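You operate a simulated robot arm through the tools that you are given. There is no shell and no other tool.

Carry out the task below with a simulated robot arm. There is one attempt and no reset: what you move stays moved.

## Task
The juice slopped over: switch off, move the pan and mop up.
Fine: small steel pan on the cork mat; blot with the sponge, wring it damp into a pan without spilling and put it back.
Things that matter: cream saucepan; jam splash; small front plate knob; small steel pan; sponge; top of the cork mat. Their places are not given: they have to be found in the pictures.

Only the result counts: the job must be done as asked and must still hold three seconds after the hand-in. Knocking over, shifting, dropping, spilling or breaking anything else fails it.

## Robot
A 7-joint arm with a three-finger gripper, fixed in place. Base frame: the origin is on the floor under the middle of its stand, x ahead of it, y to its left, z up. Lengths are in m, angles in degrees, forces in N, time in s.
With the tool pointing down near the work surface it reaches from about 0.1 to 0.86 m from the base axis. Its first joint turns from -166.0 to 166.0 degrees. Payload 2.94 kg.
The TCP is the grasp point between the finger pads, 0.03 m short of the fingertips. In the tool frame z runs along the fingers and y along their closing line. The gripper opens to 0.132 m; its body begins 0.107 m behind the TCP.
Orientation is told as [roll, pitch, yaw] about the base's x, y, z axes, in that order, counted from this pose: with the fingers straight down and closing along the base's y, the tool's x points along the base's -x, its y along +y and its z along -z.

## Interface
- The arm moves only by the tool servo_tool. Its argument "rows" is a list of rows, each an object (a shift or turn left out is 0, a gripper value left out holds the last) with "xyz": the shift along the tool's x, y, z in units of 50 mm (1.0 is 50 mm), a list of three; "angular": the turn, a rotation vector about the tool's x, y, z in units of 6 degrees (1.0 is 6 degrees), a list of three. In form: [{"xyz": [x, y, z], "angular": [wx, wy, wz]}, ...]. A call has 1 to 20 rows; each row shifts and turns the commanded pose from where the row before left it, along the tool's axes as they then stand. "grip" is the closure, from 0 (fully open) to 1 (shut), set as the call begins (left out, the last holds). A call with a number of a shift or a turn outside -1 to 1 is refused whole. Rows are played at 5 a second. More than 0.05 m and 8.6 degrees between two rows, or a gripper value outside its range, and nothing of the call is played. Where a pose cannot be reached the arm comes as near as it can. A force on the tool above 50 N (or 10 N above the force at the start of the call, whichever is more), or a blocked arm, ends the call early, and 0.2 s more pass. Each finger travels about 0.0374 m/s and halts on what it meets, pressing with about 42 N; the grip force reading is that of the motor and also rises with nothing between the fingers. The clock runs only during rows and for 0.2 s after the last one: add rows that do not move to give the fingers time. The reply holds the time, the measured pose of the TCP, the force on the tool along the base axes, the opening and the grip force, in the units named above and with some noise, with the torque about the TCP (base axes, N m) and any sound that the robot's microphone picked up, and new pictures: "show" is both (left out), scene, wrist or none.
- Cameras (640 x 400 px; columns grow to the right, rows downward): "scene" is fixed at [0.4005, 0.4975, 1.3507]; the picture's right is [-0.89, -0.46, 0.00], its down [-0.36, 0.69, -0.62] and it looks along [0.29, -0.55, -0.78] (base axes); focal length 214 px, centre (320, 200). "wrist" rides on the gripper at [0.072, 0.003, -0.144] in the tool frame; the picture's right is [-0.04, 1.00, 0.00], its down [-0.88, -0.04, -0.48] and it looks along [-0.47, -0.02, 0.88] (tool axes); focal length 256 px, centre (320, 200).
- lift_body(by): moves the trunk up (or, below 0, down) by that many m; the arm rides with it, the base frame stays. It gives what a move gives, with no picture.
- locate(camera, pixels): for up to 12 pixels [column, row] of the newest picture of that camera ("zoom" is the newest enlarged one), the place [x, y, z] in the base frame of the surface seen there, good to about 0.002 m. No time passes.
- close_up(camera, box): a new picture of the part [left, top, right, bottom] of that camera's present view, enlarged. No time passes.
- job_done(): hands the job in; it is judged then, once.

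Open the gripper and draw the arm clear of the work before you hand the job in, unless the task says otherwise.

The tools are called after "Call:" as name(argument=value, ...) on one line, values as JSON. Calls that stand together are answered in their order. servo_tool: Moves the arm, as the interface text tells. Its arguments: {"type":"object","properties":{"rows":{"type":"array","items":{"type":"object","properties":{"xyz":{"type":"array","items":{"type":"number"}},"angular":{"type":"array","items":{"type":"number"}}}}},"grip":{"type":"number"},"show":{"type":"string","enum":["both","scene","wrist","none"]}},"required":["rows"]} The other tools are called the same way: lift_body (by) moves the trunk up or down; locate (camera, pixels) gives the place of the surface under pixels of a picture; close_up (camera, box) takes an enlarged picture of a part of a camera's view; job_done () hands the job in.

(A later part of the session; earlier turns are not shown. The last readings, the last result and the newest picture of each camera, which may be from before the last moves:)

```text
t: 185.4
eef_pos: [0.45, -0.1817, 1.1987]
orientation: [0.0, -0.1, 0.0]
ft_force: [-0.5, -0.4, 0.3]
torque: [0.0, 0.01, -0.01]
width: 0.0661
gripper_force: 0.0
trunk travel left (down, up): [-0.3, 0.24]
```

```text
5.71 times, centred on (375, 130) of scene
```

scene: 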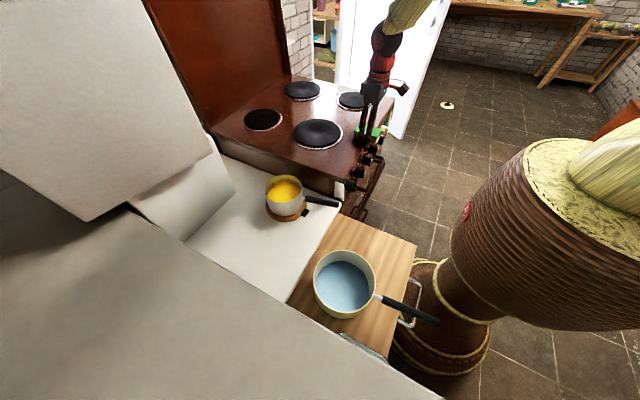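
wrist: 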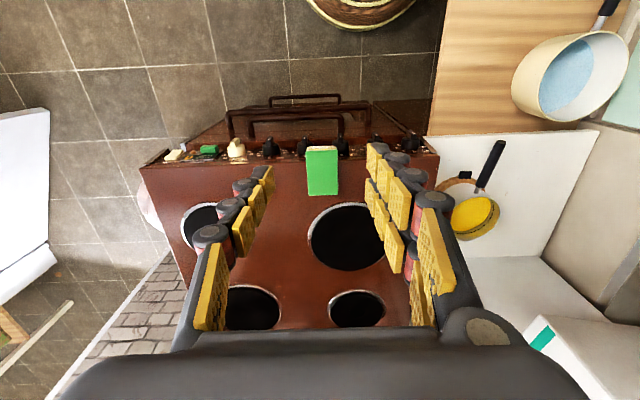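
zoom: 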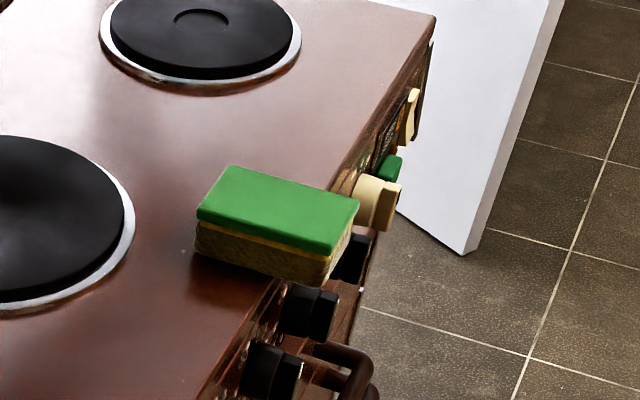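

The sponge lies stable across the edge. I locate its corners and the stove edge, and meanwhile lower the trunk.

Call:
locate(camera="zoom", pixels=[[234, 170], [354, 206], [328, 249], [203, 213], [280, 208], [325, 280], [200, 245], [345, 240], [282, 288], [250, 320], [265, 268], [350, 270]])

Call:
lift_body(by=-0.3)

```text
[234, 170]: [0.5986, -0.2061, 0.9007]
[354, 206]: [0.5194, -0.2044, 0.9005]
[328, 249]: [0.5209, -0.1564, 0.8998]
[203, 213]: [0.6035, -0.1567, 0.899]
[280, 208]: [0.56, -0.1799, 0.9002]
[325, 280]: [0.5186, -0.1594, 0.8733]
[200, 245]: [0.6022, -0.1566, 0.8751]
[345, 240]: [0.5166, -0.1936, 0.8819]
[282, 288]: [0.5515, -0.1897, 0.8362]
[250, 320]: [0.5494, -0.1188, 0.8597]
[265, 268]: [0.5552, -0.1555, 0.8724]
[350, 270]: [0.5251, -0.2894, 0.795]
```

```text
t: 188.4
eef_pos: [0.4503, -0.1818, 0.8977]
orientation: [0.0, -0.1, 0.0]
ft_force: [0.0, -0.6, 0.2]
torque: [0.04, 0.0, -0.05]
width: 0.0661
gripper_force: 0.1
trunk travel left (down, up): [0.0, 0.54]
```

The sponge spans x 0.517–0.605, y -0.209…-0.154, z 0.866–0.900, overhanging the edge (x≈0.550) by 33 mm. I tilt the tool forward to about 84°.

Call:
servo_tool(rows=[{"angular": [0, -1, 0]}, {"angular": [0, -1, 0]}, {"angular": [0, -1, 0]}, {"angular": [0, -1, 0]}, {"angular": [0, -1, 0]}, {"angular": [0, -1, 0]}, {"angular": [0, -1, 0]}, {"angular": [0, -1, 0]}, {"angular": [0, -1, 0]}, {"angular": [0, -1, 0]}, {}], show="wrist")

```text
t: 190.8
eef_pos: [0.449, -0.1817, 0.8988]
orientation: [-0.1, -60.2, 0.0]
ft_force: [0.3, -0.4, 0.1]
torque: [-0.02, -0.02, 0.02]
width: 0.0661
gripper_force: 0.2
trunk travel left (down, up): [0.0, 0.54]
```

wrist: 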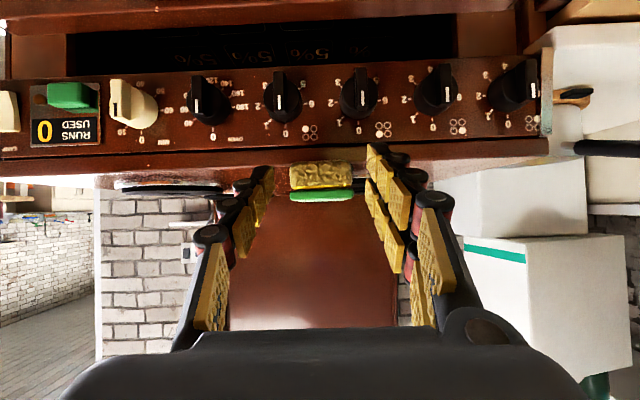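

At 60° I see the sponge's front end at (322,175) and all knobs upright. I tilt on to about 84° and begin rolling the hand so the finger pair goes underneath.

Call:
servo_tool(rows=[{"angular": [0, -1, 0]}, {"angular": [0, -1, 0]}, {"angular": [0, -1, 0]}, {"angular": [0, -1, 0]}, {}, {"angular": [0, 0, -1]}, {"angular": [0, 0, -1]}, {"angular": [0, 0, -1]}, {"angular": [0, 0, -1]}, {"angular": [0, 0, -1]}, {}], show="wrist")

```text
t: 193.2
eef_pos: [0.4566, -0.1664, 0.9021]
orientation: [-79.0, -59.1, 82.5]
ft_force: [-0.1, -0.7, -1.1]
torque: [-0.01, 0.02, 0.0]
width: 0.0662
gripper_force: 0.0
trunk travel left (down, up): [0.0, 0.54]
```

wrist: 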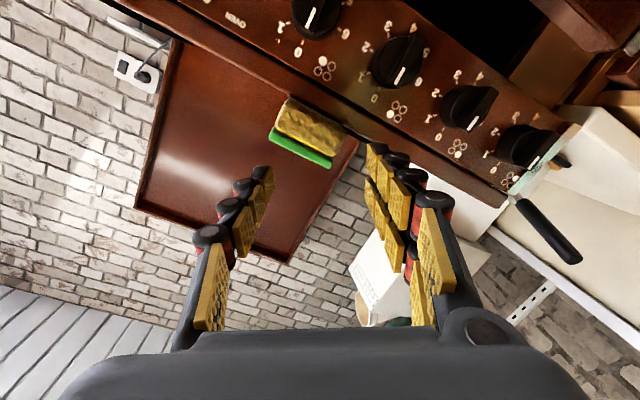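

The roll goes the right way (the scourer is toward the lower left). I continue the roll by 60°.

Call:
servo_tool(rows=[{"angular": [0, 0, -1]}, {"angular": [0, 0, -1]}, {"angular": [0, 0, -1]}, {"angular": [0, 0, -1]}, {"angular": [0, 0, -1]}, {"angular": [0, 0, -1]}, {"angular": [0, 0, -1]}, {"angular": [0, 0, -1]}, {"angular": [0, 0, -1]}, {"angular": [0, 0, -1]}, {}], show="both")

```text
t: 194.2
eef_pos: [0.4575, -0.1373, 0.9704]
orientation: [-80.8, -38.0, 93.7]
ft_force: [0.8, -0.8, -0.3]
torque: [-0.02, 0.02, 0.03]
width: 0.0659
gripper_force: 0.1
out of reach, approached as far as the arm can: row 1, 2, 3, 4, 5
trunk travel left (down, up): [0.0, 0.54]
stopped in row 5: the arm was blocked; the commanded pose is now the measured one
```

scene: 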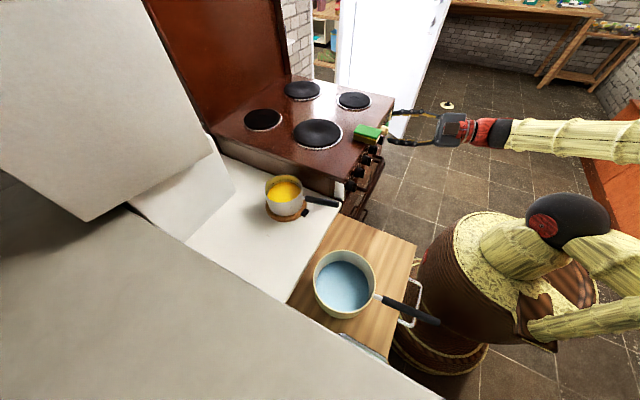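
wrist: 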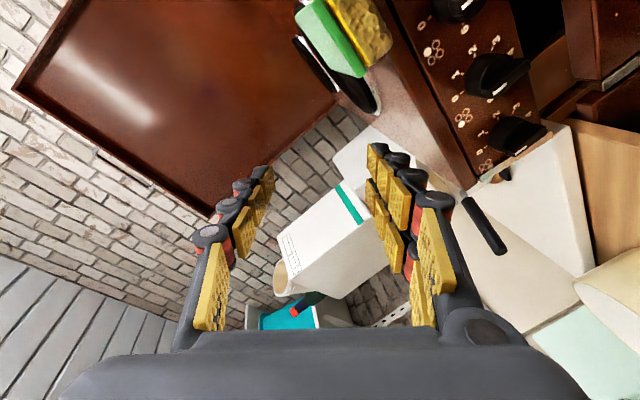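

The hand hits a joint limit at about 51° of roll. I roll the other way instead (pair on top, single finger underneath).

Call:
servo_tool(rows=[{"angular": [0, 0, 1]}, {"angular": [0, 0, 1]}, {"angular": [0, 0, 1]}, {"angular": [0, 0, 1]}, {"angular": [0, 0, 1]}, {"angular": [0, 0, 1]}, {"angular": [0, 0, 1]}, {"angular": [0, 0, 1]}, {"angular": [0, 0, 1]}, {"angular": [0, 0, 1]}, {"angular": [0, 0, 1]}, {"angular": [0, 0, 1]}, {"angular": [0, 0, 1]}, {"angular": [0, 0, 1]}, {"angular": [0, 0, 1]}, {"angular": [0, 0, 1]}, {"angular": [0, 0, 1]}, {"angular": [0, 0, 1]}, {"angular": [0, 0, 1]}, {}], show="wrist")

```text
t: 198.4
eef_pos: [0.4566, -0.1384, 0.9705]
orientation: [81.8, -27.2, -76.8]
ft_force: [-0.6, 0.1, -0.6]
torque: [0.02, 0.02, -0.01]
width: 0.066
gripper_force: 0.0
trunk travel left (down, up): [0.0, 0.54]
```

wrist: 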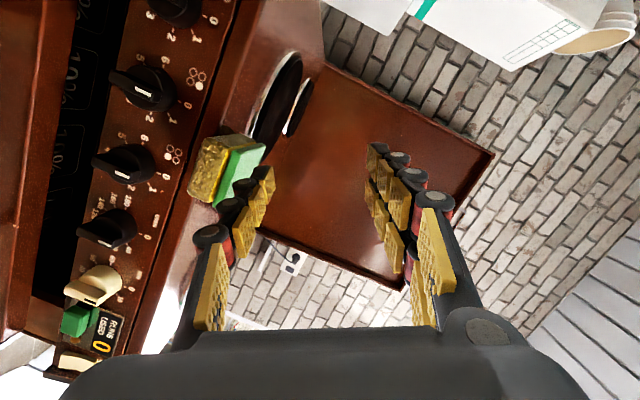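

Now rolled about 62° with the single finger below. I finish the roll and straighten the pointing direction.

Call:
servo_tool(rows=[{"angular": [0, 0, 1]}, {"angular": [0, 0, 1]}, {"angular": [0, 0, 1]}, {"angular": [0, 0, 1]}, {"angular": [0, 0, 0.7]}, {"angular": [0, -0.8, 0]}, {"angular": [0, -0.77, 0]}, {"angular": [-0.7, 0, 0]}, {}], show="both")

```text
t: 200.4
eef_pos: [0.4569, -0.1382, 0.9721]
orientation: [87.0, -0.7, -90.2]
ft_force: [-0.3, -1.1, -0.2]
torque: [0.0, 0.02, -0.02]
width: 0.0658
gripper_force: 0.1
trunk travel left (down, up): [0.0, 0.54]
```

scene: 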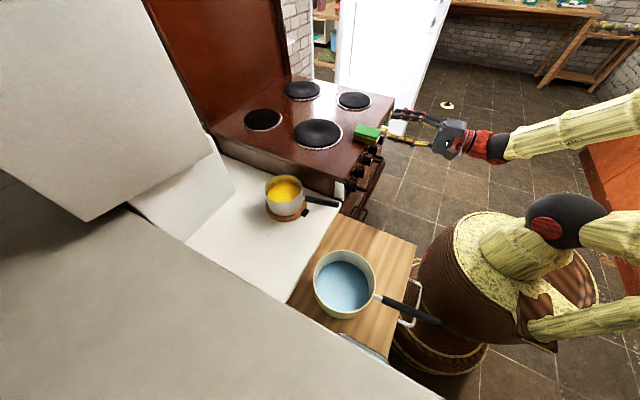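
wrist: 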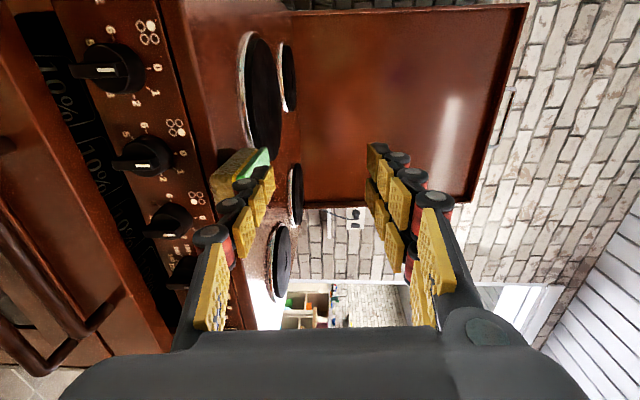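

The tool now points along +x with the single finger below (tilt 3° down). I move to the sponge's height and y, staying back at x≈0.46, with the fingers about 57 mm apart.

Call:
servo_tool(rows=[{"xyz": [-0.29, -0.59, 0]}, {"xyz": [-0.29, -0.59, 0]}, {"xyz": [-0.29, -0.59, 0]}, {}, {}], grip=0.57, show="both")

Call:
close_up(camera="scene", box=[330, 90, 450, 170])

```text
t: 201.6
eef_pos: [0.4589, -0.1705, 0.8908]
orientation: [87.6, -1.5, -88.1]
ft_force: [-0.2, -0.2, -0.3]
torque: [0.01, -0.02, 0.01]
width: 0.0568
gripper_force: 0.1
trunk travel left (down, up): [0.0, 0.54]
```

scene: 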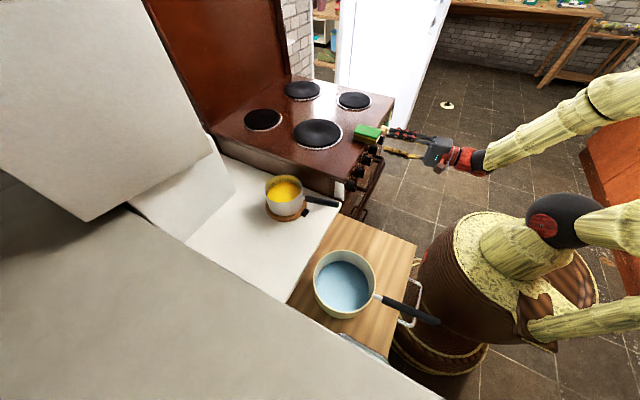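
wrist: 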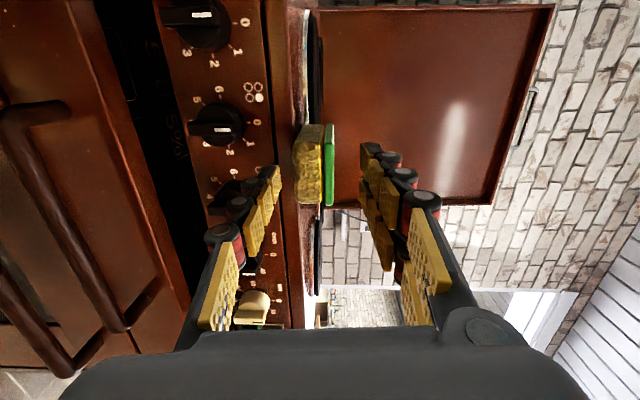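

```text
5.00 times, centred on (390, 130) of scene
```

zoom: 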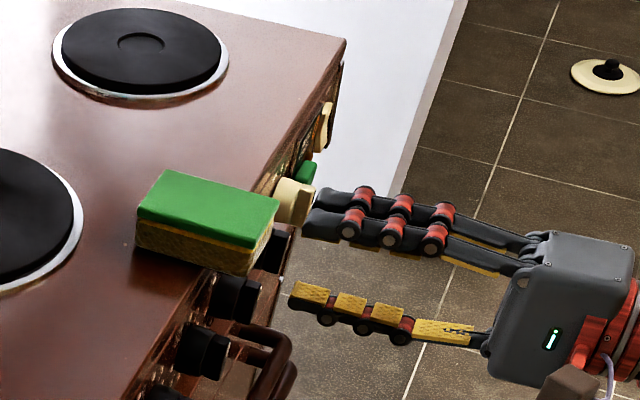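

The view shows the sponge's front end between the open fingers (wrist foam at col 308, scourer at col 330). The arm lags slightly near its limit; I go 30 mm forward and check the pose again.

Call:
servo_tool(rows=[{"xyz": [0, 0, 0.2]}, {"xyz": [0, 0, 0.2]}, {"xyz": [0, 0, 0.2]}, {}, {}], show="wrist")

Call:
close_up(camera="scene", box=[330, 90, 450, 170])

```text
t: 202.8
eef_pos: [0.4829, -0.1828, 0.8791]
orientation: [86.9, -0.7, -90.1]
ft_force: [0.0, -0.1, -0.1]
torque: [0.01, -0.03, 0.01]
width: 0.0569
gripper_force: 0.1
trunk travel left (down, up): [0.0, 0.54]
```

wrist: 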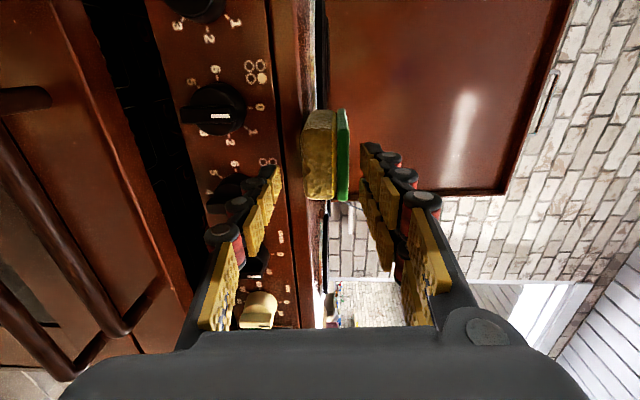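

```text
5.00 times, centred on (390, 130) of scene
```

zoom: 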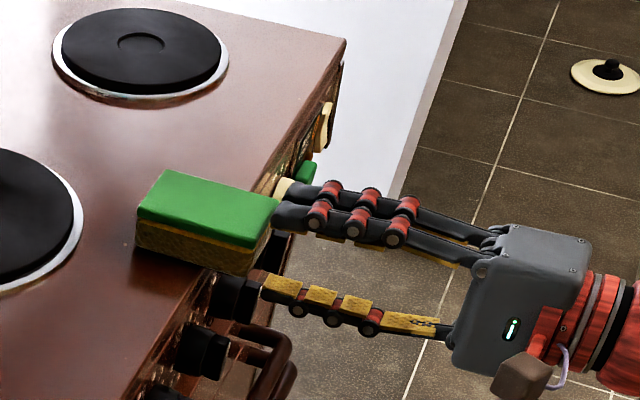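

The pose is straight now. I raise 4 mm to the sponge's mid-height and advance 33 mm so the pads overlap the overhanging part without touching the stove front.

Call:
servo_tool(rows=[{"xyz": [0.02, 0.09, 0.16]}, {"xyz": [0, 0, 0.2]}, {"xyz": [0, 0, 0.2]}, {"xyz": [0, 0, 0.1]}, {}, {}], show="wrist")

Call:
close_up(camera="scene", box=[330, 90, 450, 170])

Call:
close_up(camera="wrist", box=[230, 80, 430, 260])

```text
t: 204.2
eef_pos: [0.5153, -0.1825, 0.8845]
orientation: [87.0, -0.6, -90.1]
ft_force: [-0.3, 0.6, 0.0]
torque: [0.03, 0.03, 0.01]
width: 0.0567
gripper_force: 0.1
trunk travel left (down, up): [0.0, 0.54]
```

wrist: 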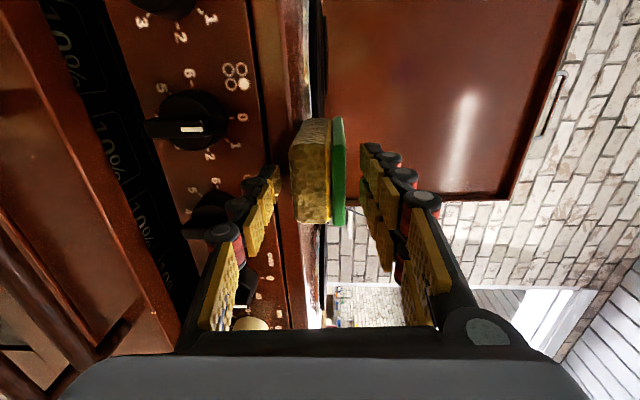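

```text
5.00 times, centred on (390, 130) of scene
```

zoom: 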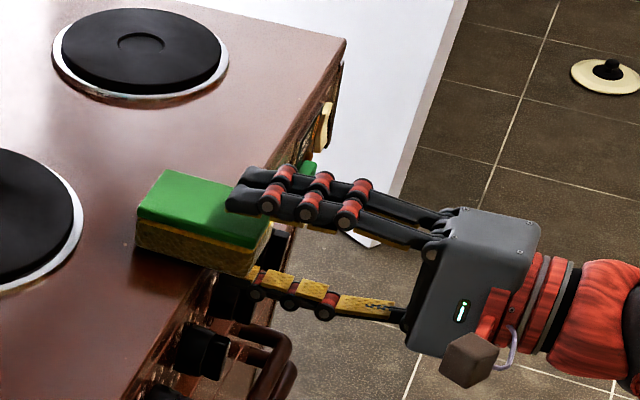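

```text
2.22 times, centred on (330, 170) of wrist
```

zoom: 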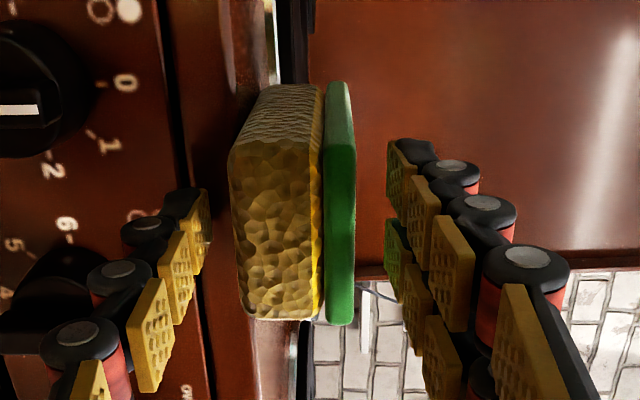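

The fingers straddle the overhanging end, with the foam facing the single finger. I close gradually to about the sponge's thickness.

Call:
servo_tool(rows=[{}, {}, {}], grip=0.72, show="wrist")

Call:
close_up(camera="wrist", box=[230, 80, 430, 260])

```text
t: 205.0
eef_pos: [0.5144, -0.1834, 0.8852]
orientation: [87.0, -0.6, -90.1]
ft_force: [1.0, -0.3, 0.0]
torque: [0.02, 0.02, -0.02]
width: 0.0371
gripper_force: 0.2
trunk travel left (down, up): [0.0, 0.54]
```

wrist: 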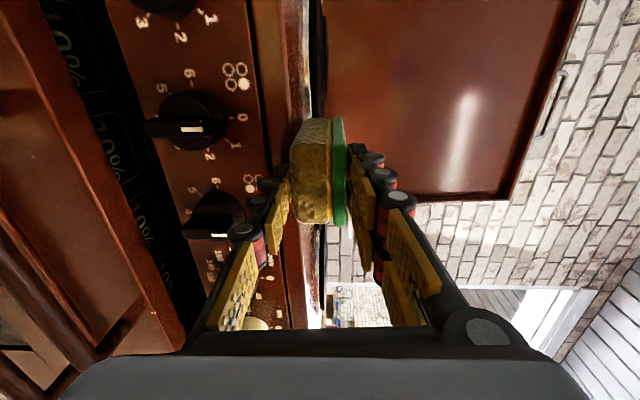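

```text
2.22 times, centred on (330, 170) of wrist
```

zoom: 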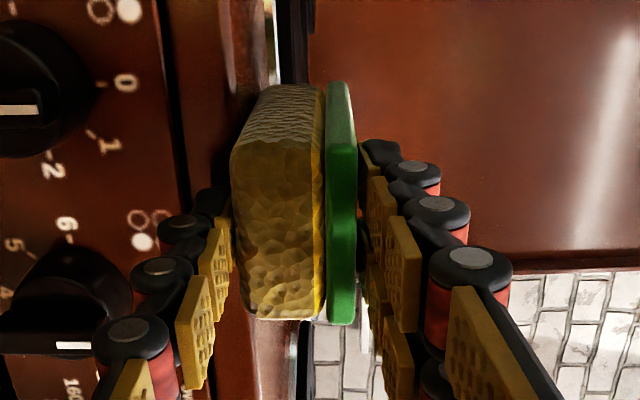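

The pads almost touch. I close in very small steps, watching the force.

Call:
servo_tool(rows=[{}, {}], grip=0.735, show="none")

Call:
servo_tool(rows=[{}, {}], grip=0.745, show="none")

```text
t: 205.6
eef_pos: [0.5134, -0.1817, 0.8847]
orientation: [87.0, -0.7, -90.1]
ft_force: [-0.6, 0.9, 0.3]
torque: [0.05, -0.06, 0.01]
width: 0.0362
gripper_force: 2.8
trunk travel left (down, up): [0.0, 0.54]
```

```text
t: 206.2
eef_pos: [0.5156, -0.1821, 0.8855]
orientation: [87.1, -0.7, -90.1]
ft_force: [1.2, 0.3, 2.5]
torque: [0.11, -0.24, 0.0]
width: 0.0351
gripper_force: 36.0
trunk travel left (down, up): [0.0, 0.54]
```

At 36 N the thickness only gives 1 mm, so the foam is stiff here too. I ease the grip at once and look for any drip.

Call:
servo_tool(rows=[{}, {}], grip=0.737, show="both")

Call:
close_up(camera="scene", box=[330, 90, 450, 170])

Call:
close_up(camera="wrist", box=[230, 80, 430, 260])

```text
t: 206.8
eef_pos: [0.5156, -0.1819, 0.8844]
orientation: [87.0, -0.7, -90.1]
ft_force: [-0.8, 0.3, 2.2]
torque: [0.02, -0.12, 0.02]
width: 0.0356
gripper_force: 11.7
trunk travel left (down, up): [0.0, 0.54]
```

scene: 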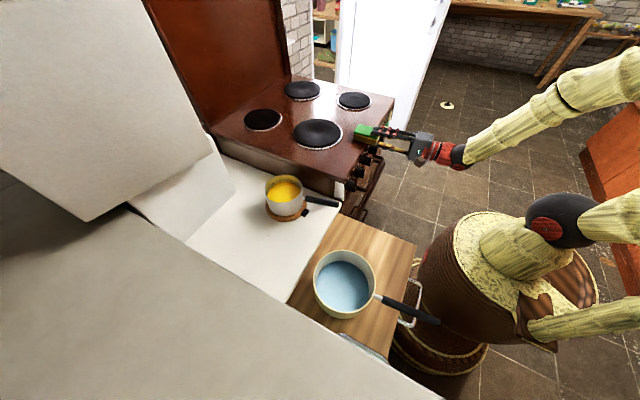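
wrist: 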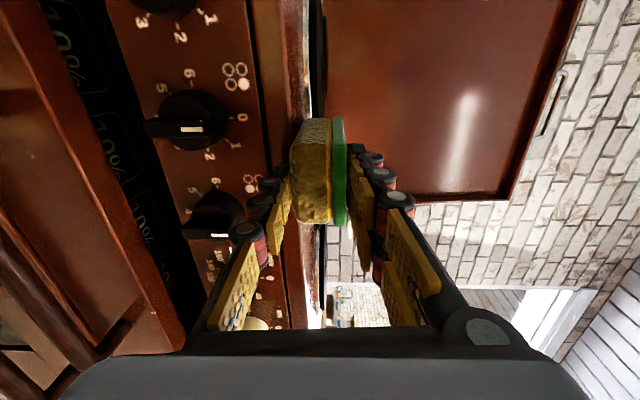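

```text
5.00 times, centred on (390, 130) of scene
```

zoom: 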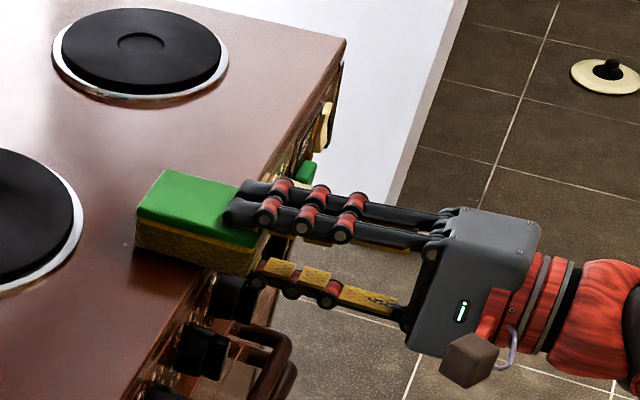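

```text
2.22 times, centred on (330, 170) of wrist
```

zoom: 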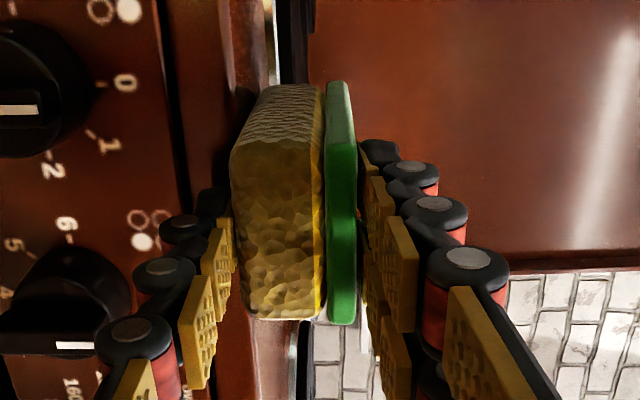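

No drips are visible. I take the same enlarged view as used during blotting to compare the foam's colour with earlier stages.

Call:
close_up(camera="scene", box=[336, 105, 392, 145])

Call:
close_up(camera="scene", box=[350, 118, 386, 142])

```text
10.00 times, centred on (364, 125) of scene
```

zoom: 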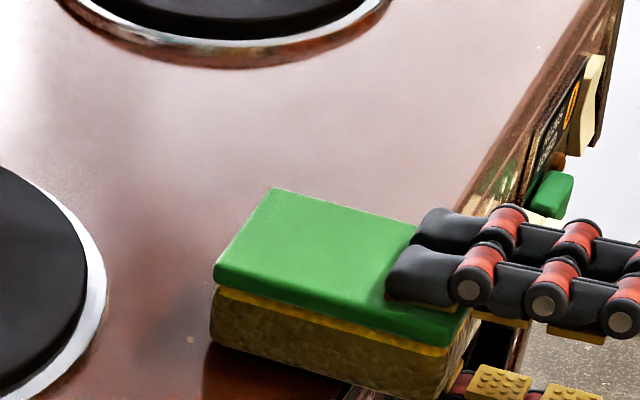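

```text
16.00 times, centred on (368, 130) of scene
```

zoom: 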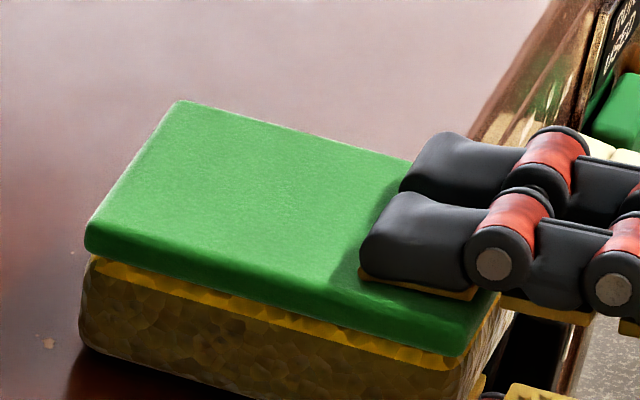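

The foam is clearly darker than when dry, so it still holds juice. I keep this thickness grip but lighten it, and lift the sponge a little off the stove to test the hold.

Call:
servo_tool(rows=[{}, {"xyz": [0, 0.1, 0]}, {"xyz": [0, 0.2, 0]}, {"xyz": [0, 0.2, 0]}, {}], grip=0.737, show="both")

Call:
close_up(camera="scene", box=[330, 90, 450, 170])

```text
t: 208.0
eef_pos: [0.5162, -0.1818, 0.9089]
orientation: [87.0, -0.8, -90.1]
ft_force: [0.7, -0.1, -1.4]
torque: [-0.04, 0.02, 0.0]
width: 0.0356
gripper_force: 8.7
trunk travel left (down, up): [0.0, 0.54]
```

scene: 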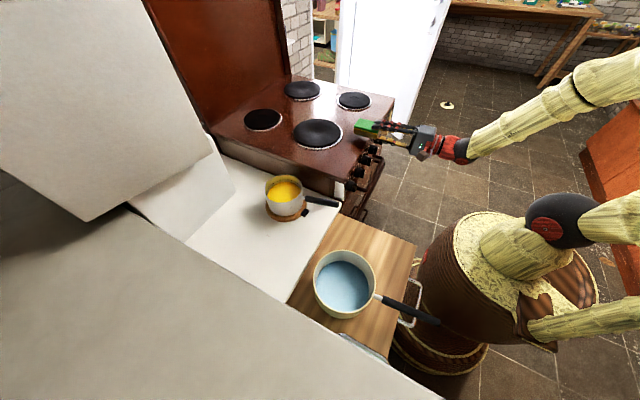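
wrist: 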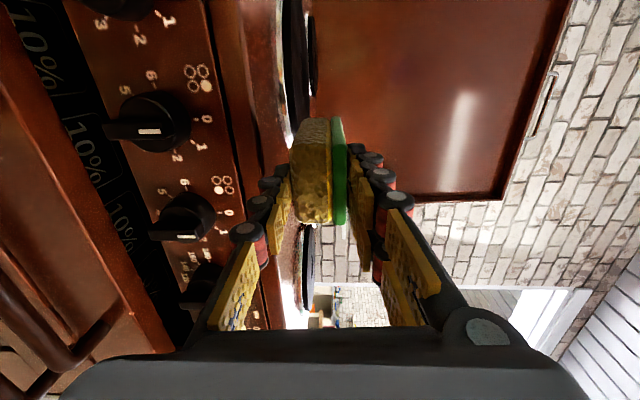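

```text
5.00 times, centred on (390, 130) of scene
```

zoom: 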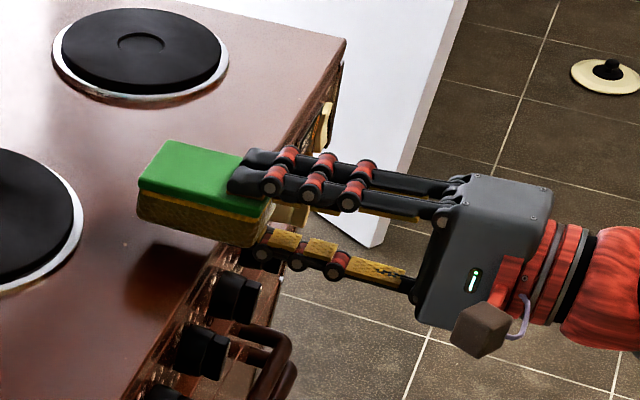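

The sponge is held level at 8.7 N. I raise the trunk by 0.3 m.

Call:
lift_body(by=0.3)

Call:
servo_tool(rows=[{"angular": [0.5, 0, 0]}, {"angular": [0.8, 0, 0]}, {"angular": [0.8, 0, 0]}, {"angular": [0.8, 0, 0]}, {"angular": [0.8, 0, 0]}, {"angular": [0.8, 0, 0]}, {"angular": [0.5, 0, 0]}, {}], show="both")

```text
t: 211.0
eef_pos: [0.5166, -0.182, 1.2091]
orientation: [87.0, -0.7, -90.1]
ft_force: [-0.6, -0.1, 0.5]
torque: [0.0, 0.0, -0.02]
width: 0.0357
gripper_force: 2.5
trunk travel left (down, up): [-0.3, 0.24]
```

```text
t: 212.8
eef_pos: [0.515, -0.1812, 1.2095]
orientation: [56.9, -0.7, -90.1]
ft_force: [-0.2, 0.6, -0.7]
torque: [0.0, 0.05, 0.02]
width: 0.0357
gripper_force: 2.2
trunk travel left (down, up): [-0.3, 0.24]
```

scene: 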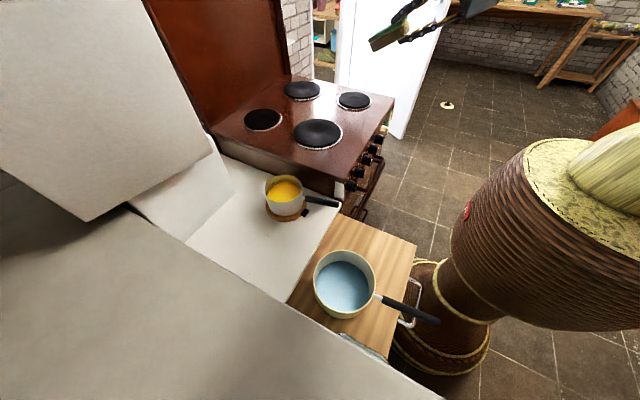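
wrist: 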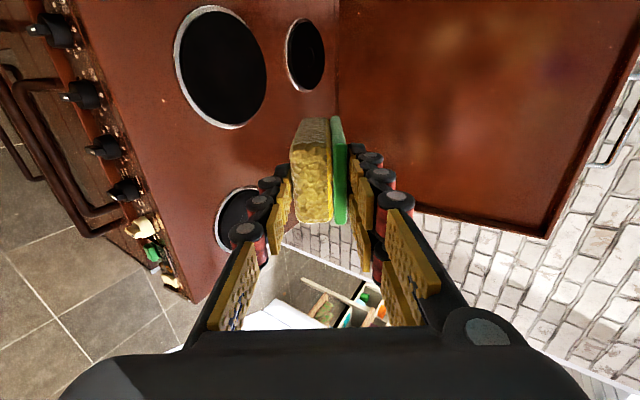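

The grip reads only 2.2 N, so I firm it slightly and keep turning the tool downward.

Call:
servo_tool(rows=[{}, {"angular": [0.8, 0, 0]}, {"angular": [0.8, 0, 0]}, {"angular": [0.8, 0, 0]}, {"angular": [0.8, 0, 0]}, {"angular": [0.8, 0, 0]}, {"angular": [0.8, 0, 0]}, {"angular": [0.8, 0, 0]}, {"angular": [0.8, 0, 0]}, {"angular": [0.8, 0, 0]}, {"angular": [0.8, 0, 0]}, {"angular": [0.8, 0, 0]}, {"angular": [0.6, 0, 0]}, {}], grip=0.739, show="both")

```text
t: 215.8
eef_pos: [0.5161, -0.1817, 1.2088]
orientation: [0.5, -0.8, -90.1]
ft_force: [-0.3, 0.4, -0.3]
torque: [0.04, -0.05, -0.01]
width: 0.0359
gripper_force: 5.5
trunk travel left (down, up): [-0.3, 0.24]
```

scene: 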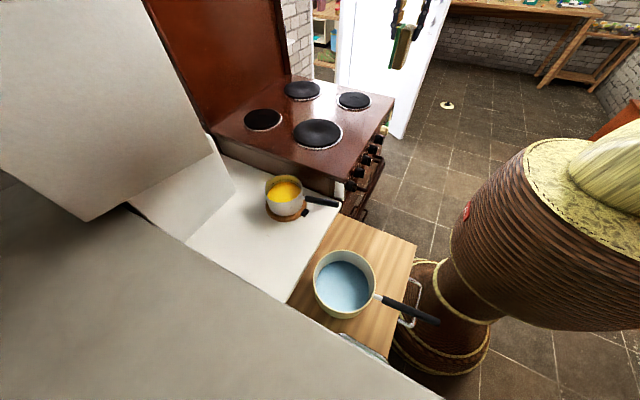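
wrist: 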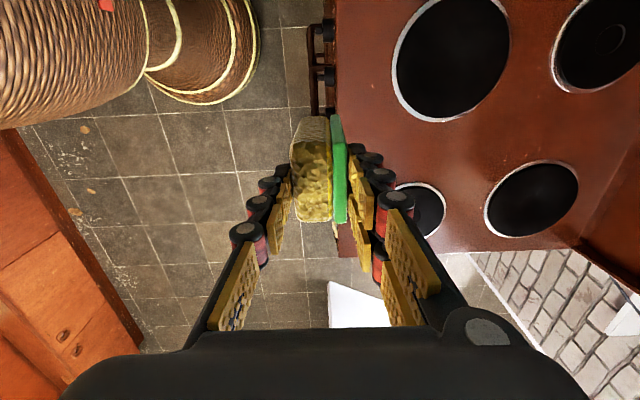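

The sponge now hangs vertically from the fingers. I lower to z≈1.11 and carry it smoothly to above the cream saucepan.

Call:
servo_tool(rows=[{"xyz": [0, 0, 0.4]}, {"xyz": [0, 0, 0.6]}, {"xyz": [0, 0, 0.6]}, {"xyz": [0, 0, 0.4]}, {}], show="none")

Call:
servo_tool(rows=[{"xyz": [0.3, -0.054, 0]}, {"xyz": [0.6, -0.108, 0]}, {"xyz": [0.7, -0.126, 0]}, {"xyz": [0.7, -0.126, 0]}, {"xyz": [0.7, -0.126, 0]}, {"xyz": [0.7, -0.126, 0]}, {"xyz": [0.7, -0.126, 0]}, {"xyz": [0.7, -0.126, 0]}, {"xyz": [0.7, -0.126, 0]}, {"xyz": [0.7, -0.126, 0]}, {"xyz": [0.7, -0.126, 0]}, {"xyz": [0.7, -0.126, 0]}, {"xyz": [0.7, -0.126, 0]}, {"xyz": [0.6, -0.108, 0]}, {"xyz": [0.4, -0.072, 0]}, {"xyz": [0.3, -0.054, 0]}, {}], show="both")

```text
t: 217.0
eef_pos: [0.5186, -0.183, 1.1092]
orientation: [0.5, -0.7, -90.1]
ft_force: [-0.1, 0.2, -0.5]
torque: [-0.02, 0.04, 0.02]
width: 0.0356
gripper_force: 3.0
trunk travel left (down, up): [-0.3, 0.24]
```

```text
t: 220.6
eef_pos: [0.4299, 0.3118, 1.1012]
orientation: [0.7, -0.7, -90.1]
ft_force: [-0.2, 0.2, 0.0]
torque: [0.03, 0.0, 0.0]
width: 0.0356
gripper_force: 7.9
trunk travel left (down, up): [-0.3, 0.24]
```

scene: 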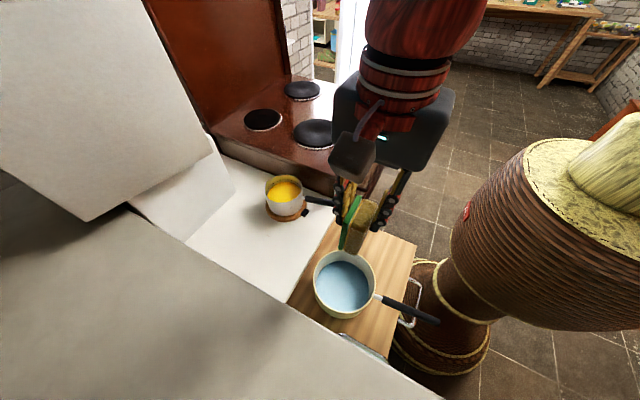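
wrist: 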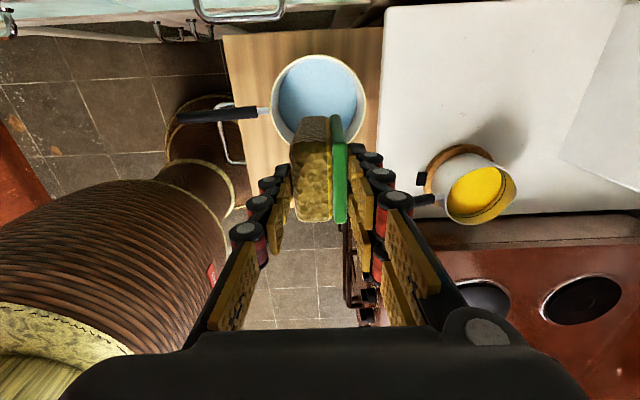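

The sponge hangs over the saucepan. I note the foam's colour in the good light here, then lower it so its end is just inside the rim.

Call:
close_up(camera="scene", box=[325, 170, 405, 260])

Call:
servo_tool(rows=[{"xyz": [0, 0, 0.3]}, {"xyz": [0, 0, 0.6]}, {"xyz": [0, 0, 0.6]}, {"xyz": [0, 0, 0.6]}, {"xyz": [0, 0, 0.6]}, {"xyz": [0, 0, 0.6]}, {"xyz": [0, 0, 0.5]}, {"xyz": [0, 0, 0.3]}, {"xyz": [0, 0, 0.15]}, {}], show="both")

Call:
close_up(camera="scene", box=[300, 220, 400, 320])

Call:
close_up(camera="wrist", box=[230, 40, 430, 240])

```text
4.44 times, centred on (365, 215) of scene
```

zoom: 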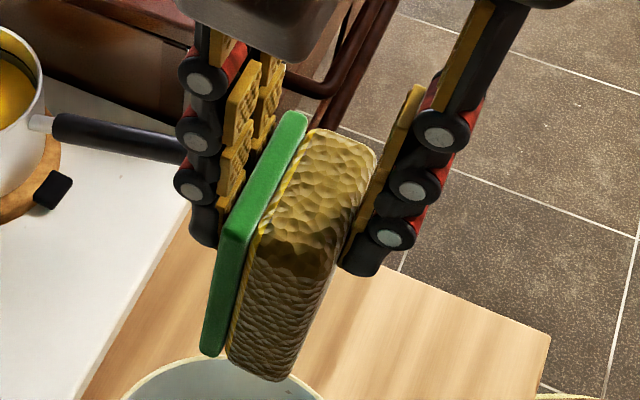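

```text
t: 222.8
eef_pos: [0.4324, 0.3101, 0.8907]
orientation: [0.6, -0.8, -90.1]
ft_force: [0.4, 0.2, 0.0]
torque: [0.01, -0.05, -0.02]
width: 0.0357
gripper_force: 2.9
trunk travel left (down, up): [-0.3, 0.24]
```

scene: 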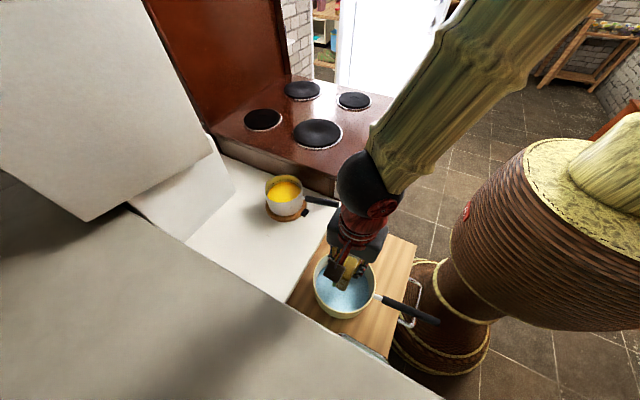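
wrist: 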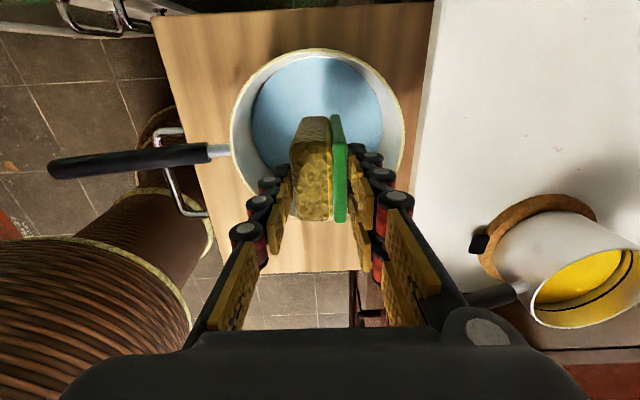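

```text
4.00 times, centred on (350, 270) of scene
```

zoom: 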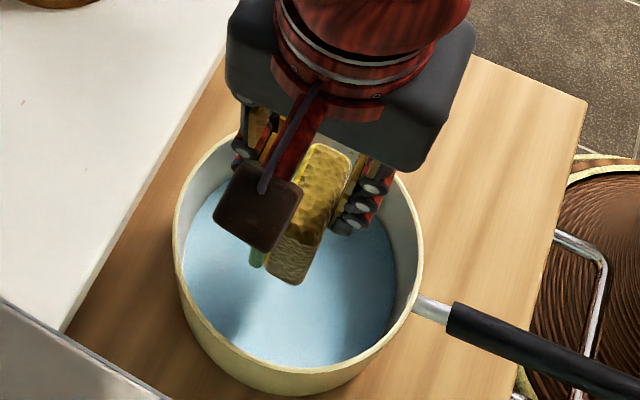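

```text
2.00 times, centred on (330, 140) of wrist
```

zoom: 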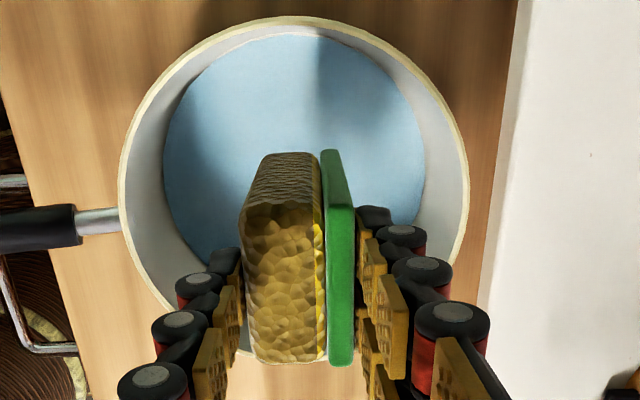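

The sponge end is inside the saucepan's mouth. I squeeze across its thickness with full closure for 3 s.

Call:
servo_tool(rows=[{}, {}, {}, {}, {}, {}, {}, {}, {}, {}, {}, {}, {}, {}, {}], grip=1.0, show="both")

Call:
close_up(camera="scene", box=[300, 220, 400, 320])

Call:
close_up(camera="wrist", box=[230, 40, 430, 240])

```text
t: 226.0
eef_pos: [0.4313, 0.3093, 0.89]
orientation: [0.6, -0.6, -90.1]
ft_force: [-0.3, -0.7, 0.1]
torque: [0.01, -0.01, -0.01]
width: 0.0345
gripper_force: 42.1
trunk travel left (down, up): [-0.3, 0.24]
```

scene: 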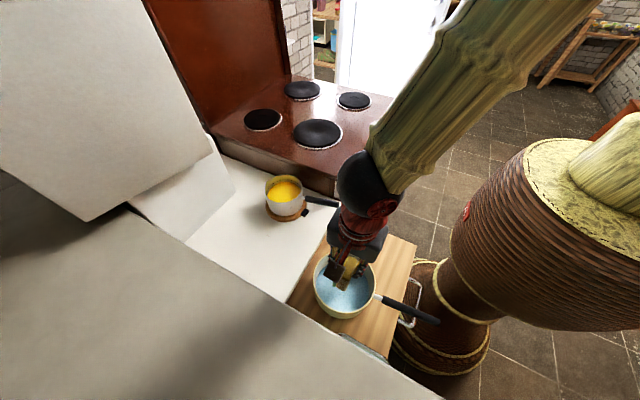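
wrist: 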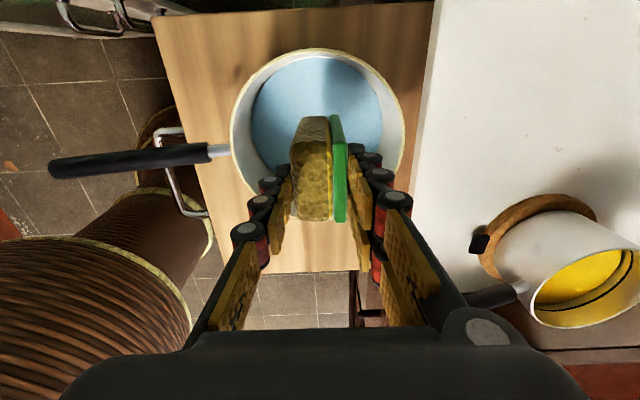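

```text
4.00 times, centred on (350, 270) of scene
```

zoom: 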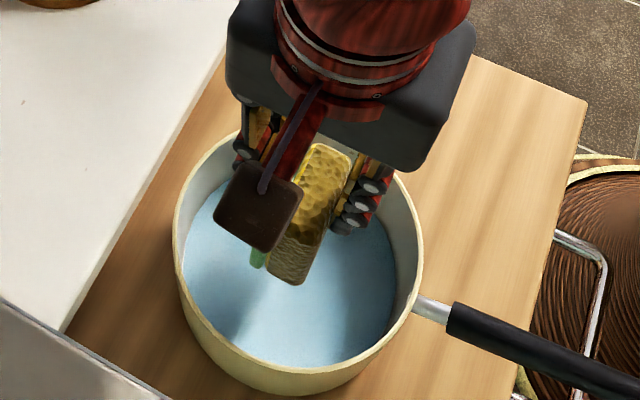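

```text
2.00 times, centred on (330, 140) of wrist
```

zoom: 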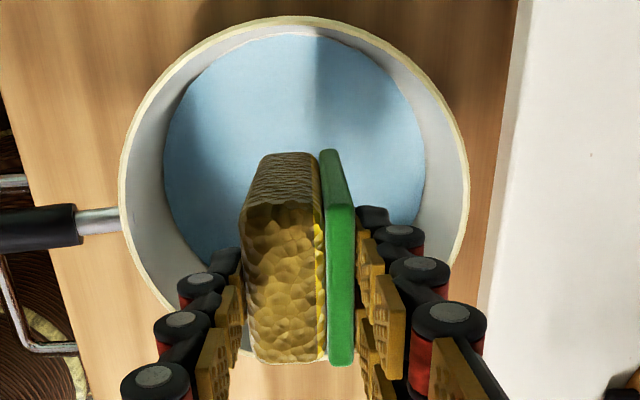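

The foam looks a shade yellower after the squeeze, so liquid seems to be leaving. I pulse the squeeze (relax and squeeze) a few more times over the pan.

Call:
servo_tool(rows=[{}, {}, {}, {}], grip=0.737, show="none")

Call:
servo_tool(rows=[{}, {}, {}, {}, {}, {}, {}, {}, {}, {}, {}, {}], grip=1.0, show="wrist")

Call:
close_up(camera="wrist", box=[230, 40, 430, 240])

Call:
close_up(camera="scene", box=[300, 220, 400, 320])

```text
t: 227.0
eef_pos: [0.4322, 0.3105, 0.8891]
orientation: [0.6, -0.6, -90.2]
ft_force: [-0.7, -0.2, -0.2]
torque: [0.03, 0.01, -0.03]
width: 0.0357
gripper_force: 5.6
trunk travel left (down, up): [-0.3, 0.24]
```

```text
t: 229.6
eef_pos: [0.4324, 0.3099, 0.8893]
orientation: [0.6, -0.6, -90.2]
ft_force: [0.2, -0.3, 0.0]
torque: [0.0, 0.01, -0.02]
width: 0.0346
gripper_force: 42.1
trunk travel left (down, up): [-0.3, 0.24]
```

wrist: 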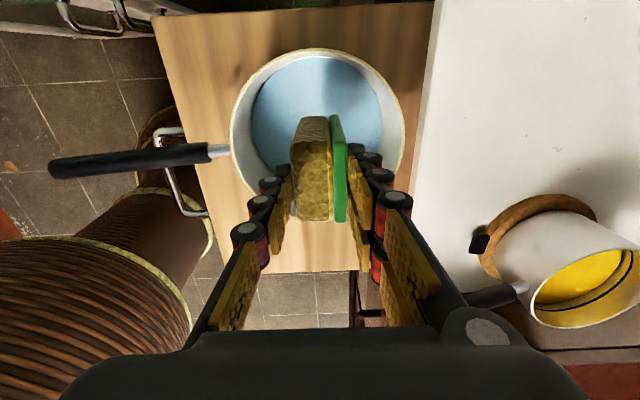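

```text
2.00 times, centred on (330, 140) of wrist
```

zoom: 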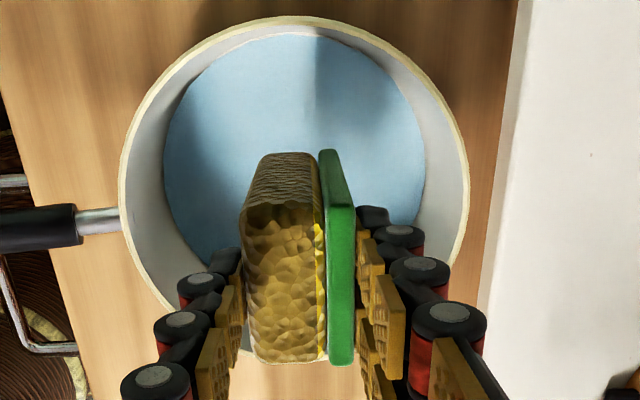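

```text
4.00 times, centred on (350, 270) of scene
```

zoom: 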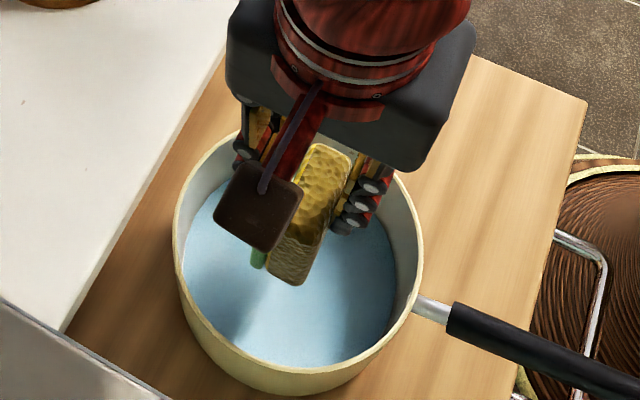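

The tint is hard to judge reliably. I check the liquid level in the saucepan with many pixels against the earlier reading of 0.7473.

Call:
locate(camera="scene", pixels=[[325, 285], [330, 293], [335, 298], [345, 300], [353, 298], [360, 290], [364, 284], [327, 275], [340, 294], [350, 294], [357, 288], [333, 288]])

```text
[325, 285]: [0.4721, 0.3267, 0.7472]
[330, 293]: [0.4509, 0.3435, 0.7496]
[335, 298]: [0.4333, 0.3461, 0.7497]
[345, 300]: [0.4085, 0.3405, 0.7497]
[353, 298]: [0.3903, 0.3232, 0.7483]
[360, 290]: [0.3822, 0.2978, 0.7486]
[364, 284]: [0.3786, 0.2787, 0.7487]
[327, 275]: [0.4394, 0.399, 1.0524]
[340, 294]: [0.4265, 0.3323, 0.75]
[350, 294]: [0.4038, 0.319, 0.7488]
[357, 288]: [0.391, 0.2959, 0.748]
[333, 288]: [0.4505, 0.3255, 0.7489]
```

The level now averages 0.7489, about 1.5 mm above the first reading, which suggests juice has gone in. I keep squeezing for longer with one more pulse.

Call:
servo_tool(rows=[{}, {}, {}], grip=0.738, show="none")

Call:
servo_tool(rows=[{}, {}, {}, {}, {}, {}, {}, {}, {}, {}, {}, {}, {}, {}, {}, {}, {}, {}, {}, {}], grip=1.0, show="scene")

Call:
locate(camera="scene", pixels=[[325, 285], [330, 293], [335, 298], [345, 300], [353, 298], [360, 290], [364, 284], [337, 296], [340, 294], [350, 294], [357, 288], [333, 288]])

Call:
close_up(camera="wrist", box=[230, 40, 430, 240])

```text
t: 230.4
eef_pos: [0.4314, 0.3109, 0.8909]
orientation: [0.7, -0.7, -90.1]
ft_force: [-0.3, -0.1, -0.4]
torque: [0.0, 0.01, -0.01]
width: 0.0359
gripper_force: 3.0
trunk travel left (down, up): [-0.3, 0.24]
```

```text
t: 234.6
eef_pos: [0.431, 0.3102, 0.8895]
orientation: [0.7, -0.7, -90.1]
ft_force: [0.2, 0.1, 0.2]
torque: [-0.02, 0.0, 0.0]
width: 0.0346
gripper_force: 41.9
trunk travel left (down, up): [-0.3, 0.24]
```

scene: 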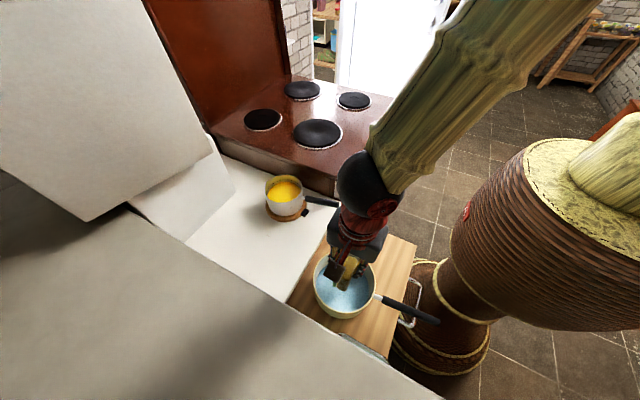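

```text
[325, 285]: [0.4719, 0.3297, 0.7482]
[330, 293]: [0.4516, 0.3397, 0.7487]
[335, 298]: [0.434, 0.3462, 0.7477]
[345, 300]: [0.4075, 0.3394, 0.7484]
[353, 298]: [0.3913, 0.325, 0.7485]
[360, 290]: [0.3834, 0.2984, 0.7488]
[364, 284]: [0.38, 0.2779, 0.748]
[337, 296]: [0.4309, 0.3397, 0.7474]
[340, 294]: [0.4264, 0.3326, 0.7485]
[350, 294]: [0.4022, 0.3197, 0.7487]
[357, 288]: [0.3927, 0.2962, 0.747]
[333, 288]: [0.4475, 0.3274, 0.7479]
```

```text
2.00 times, centred on (330, 140) of wrist
```

zoom: 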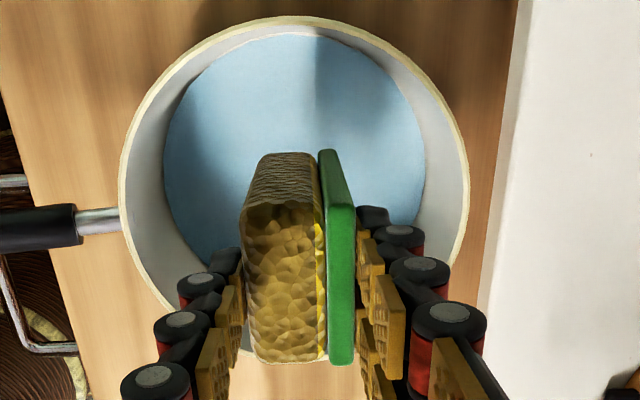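

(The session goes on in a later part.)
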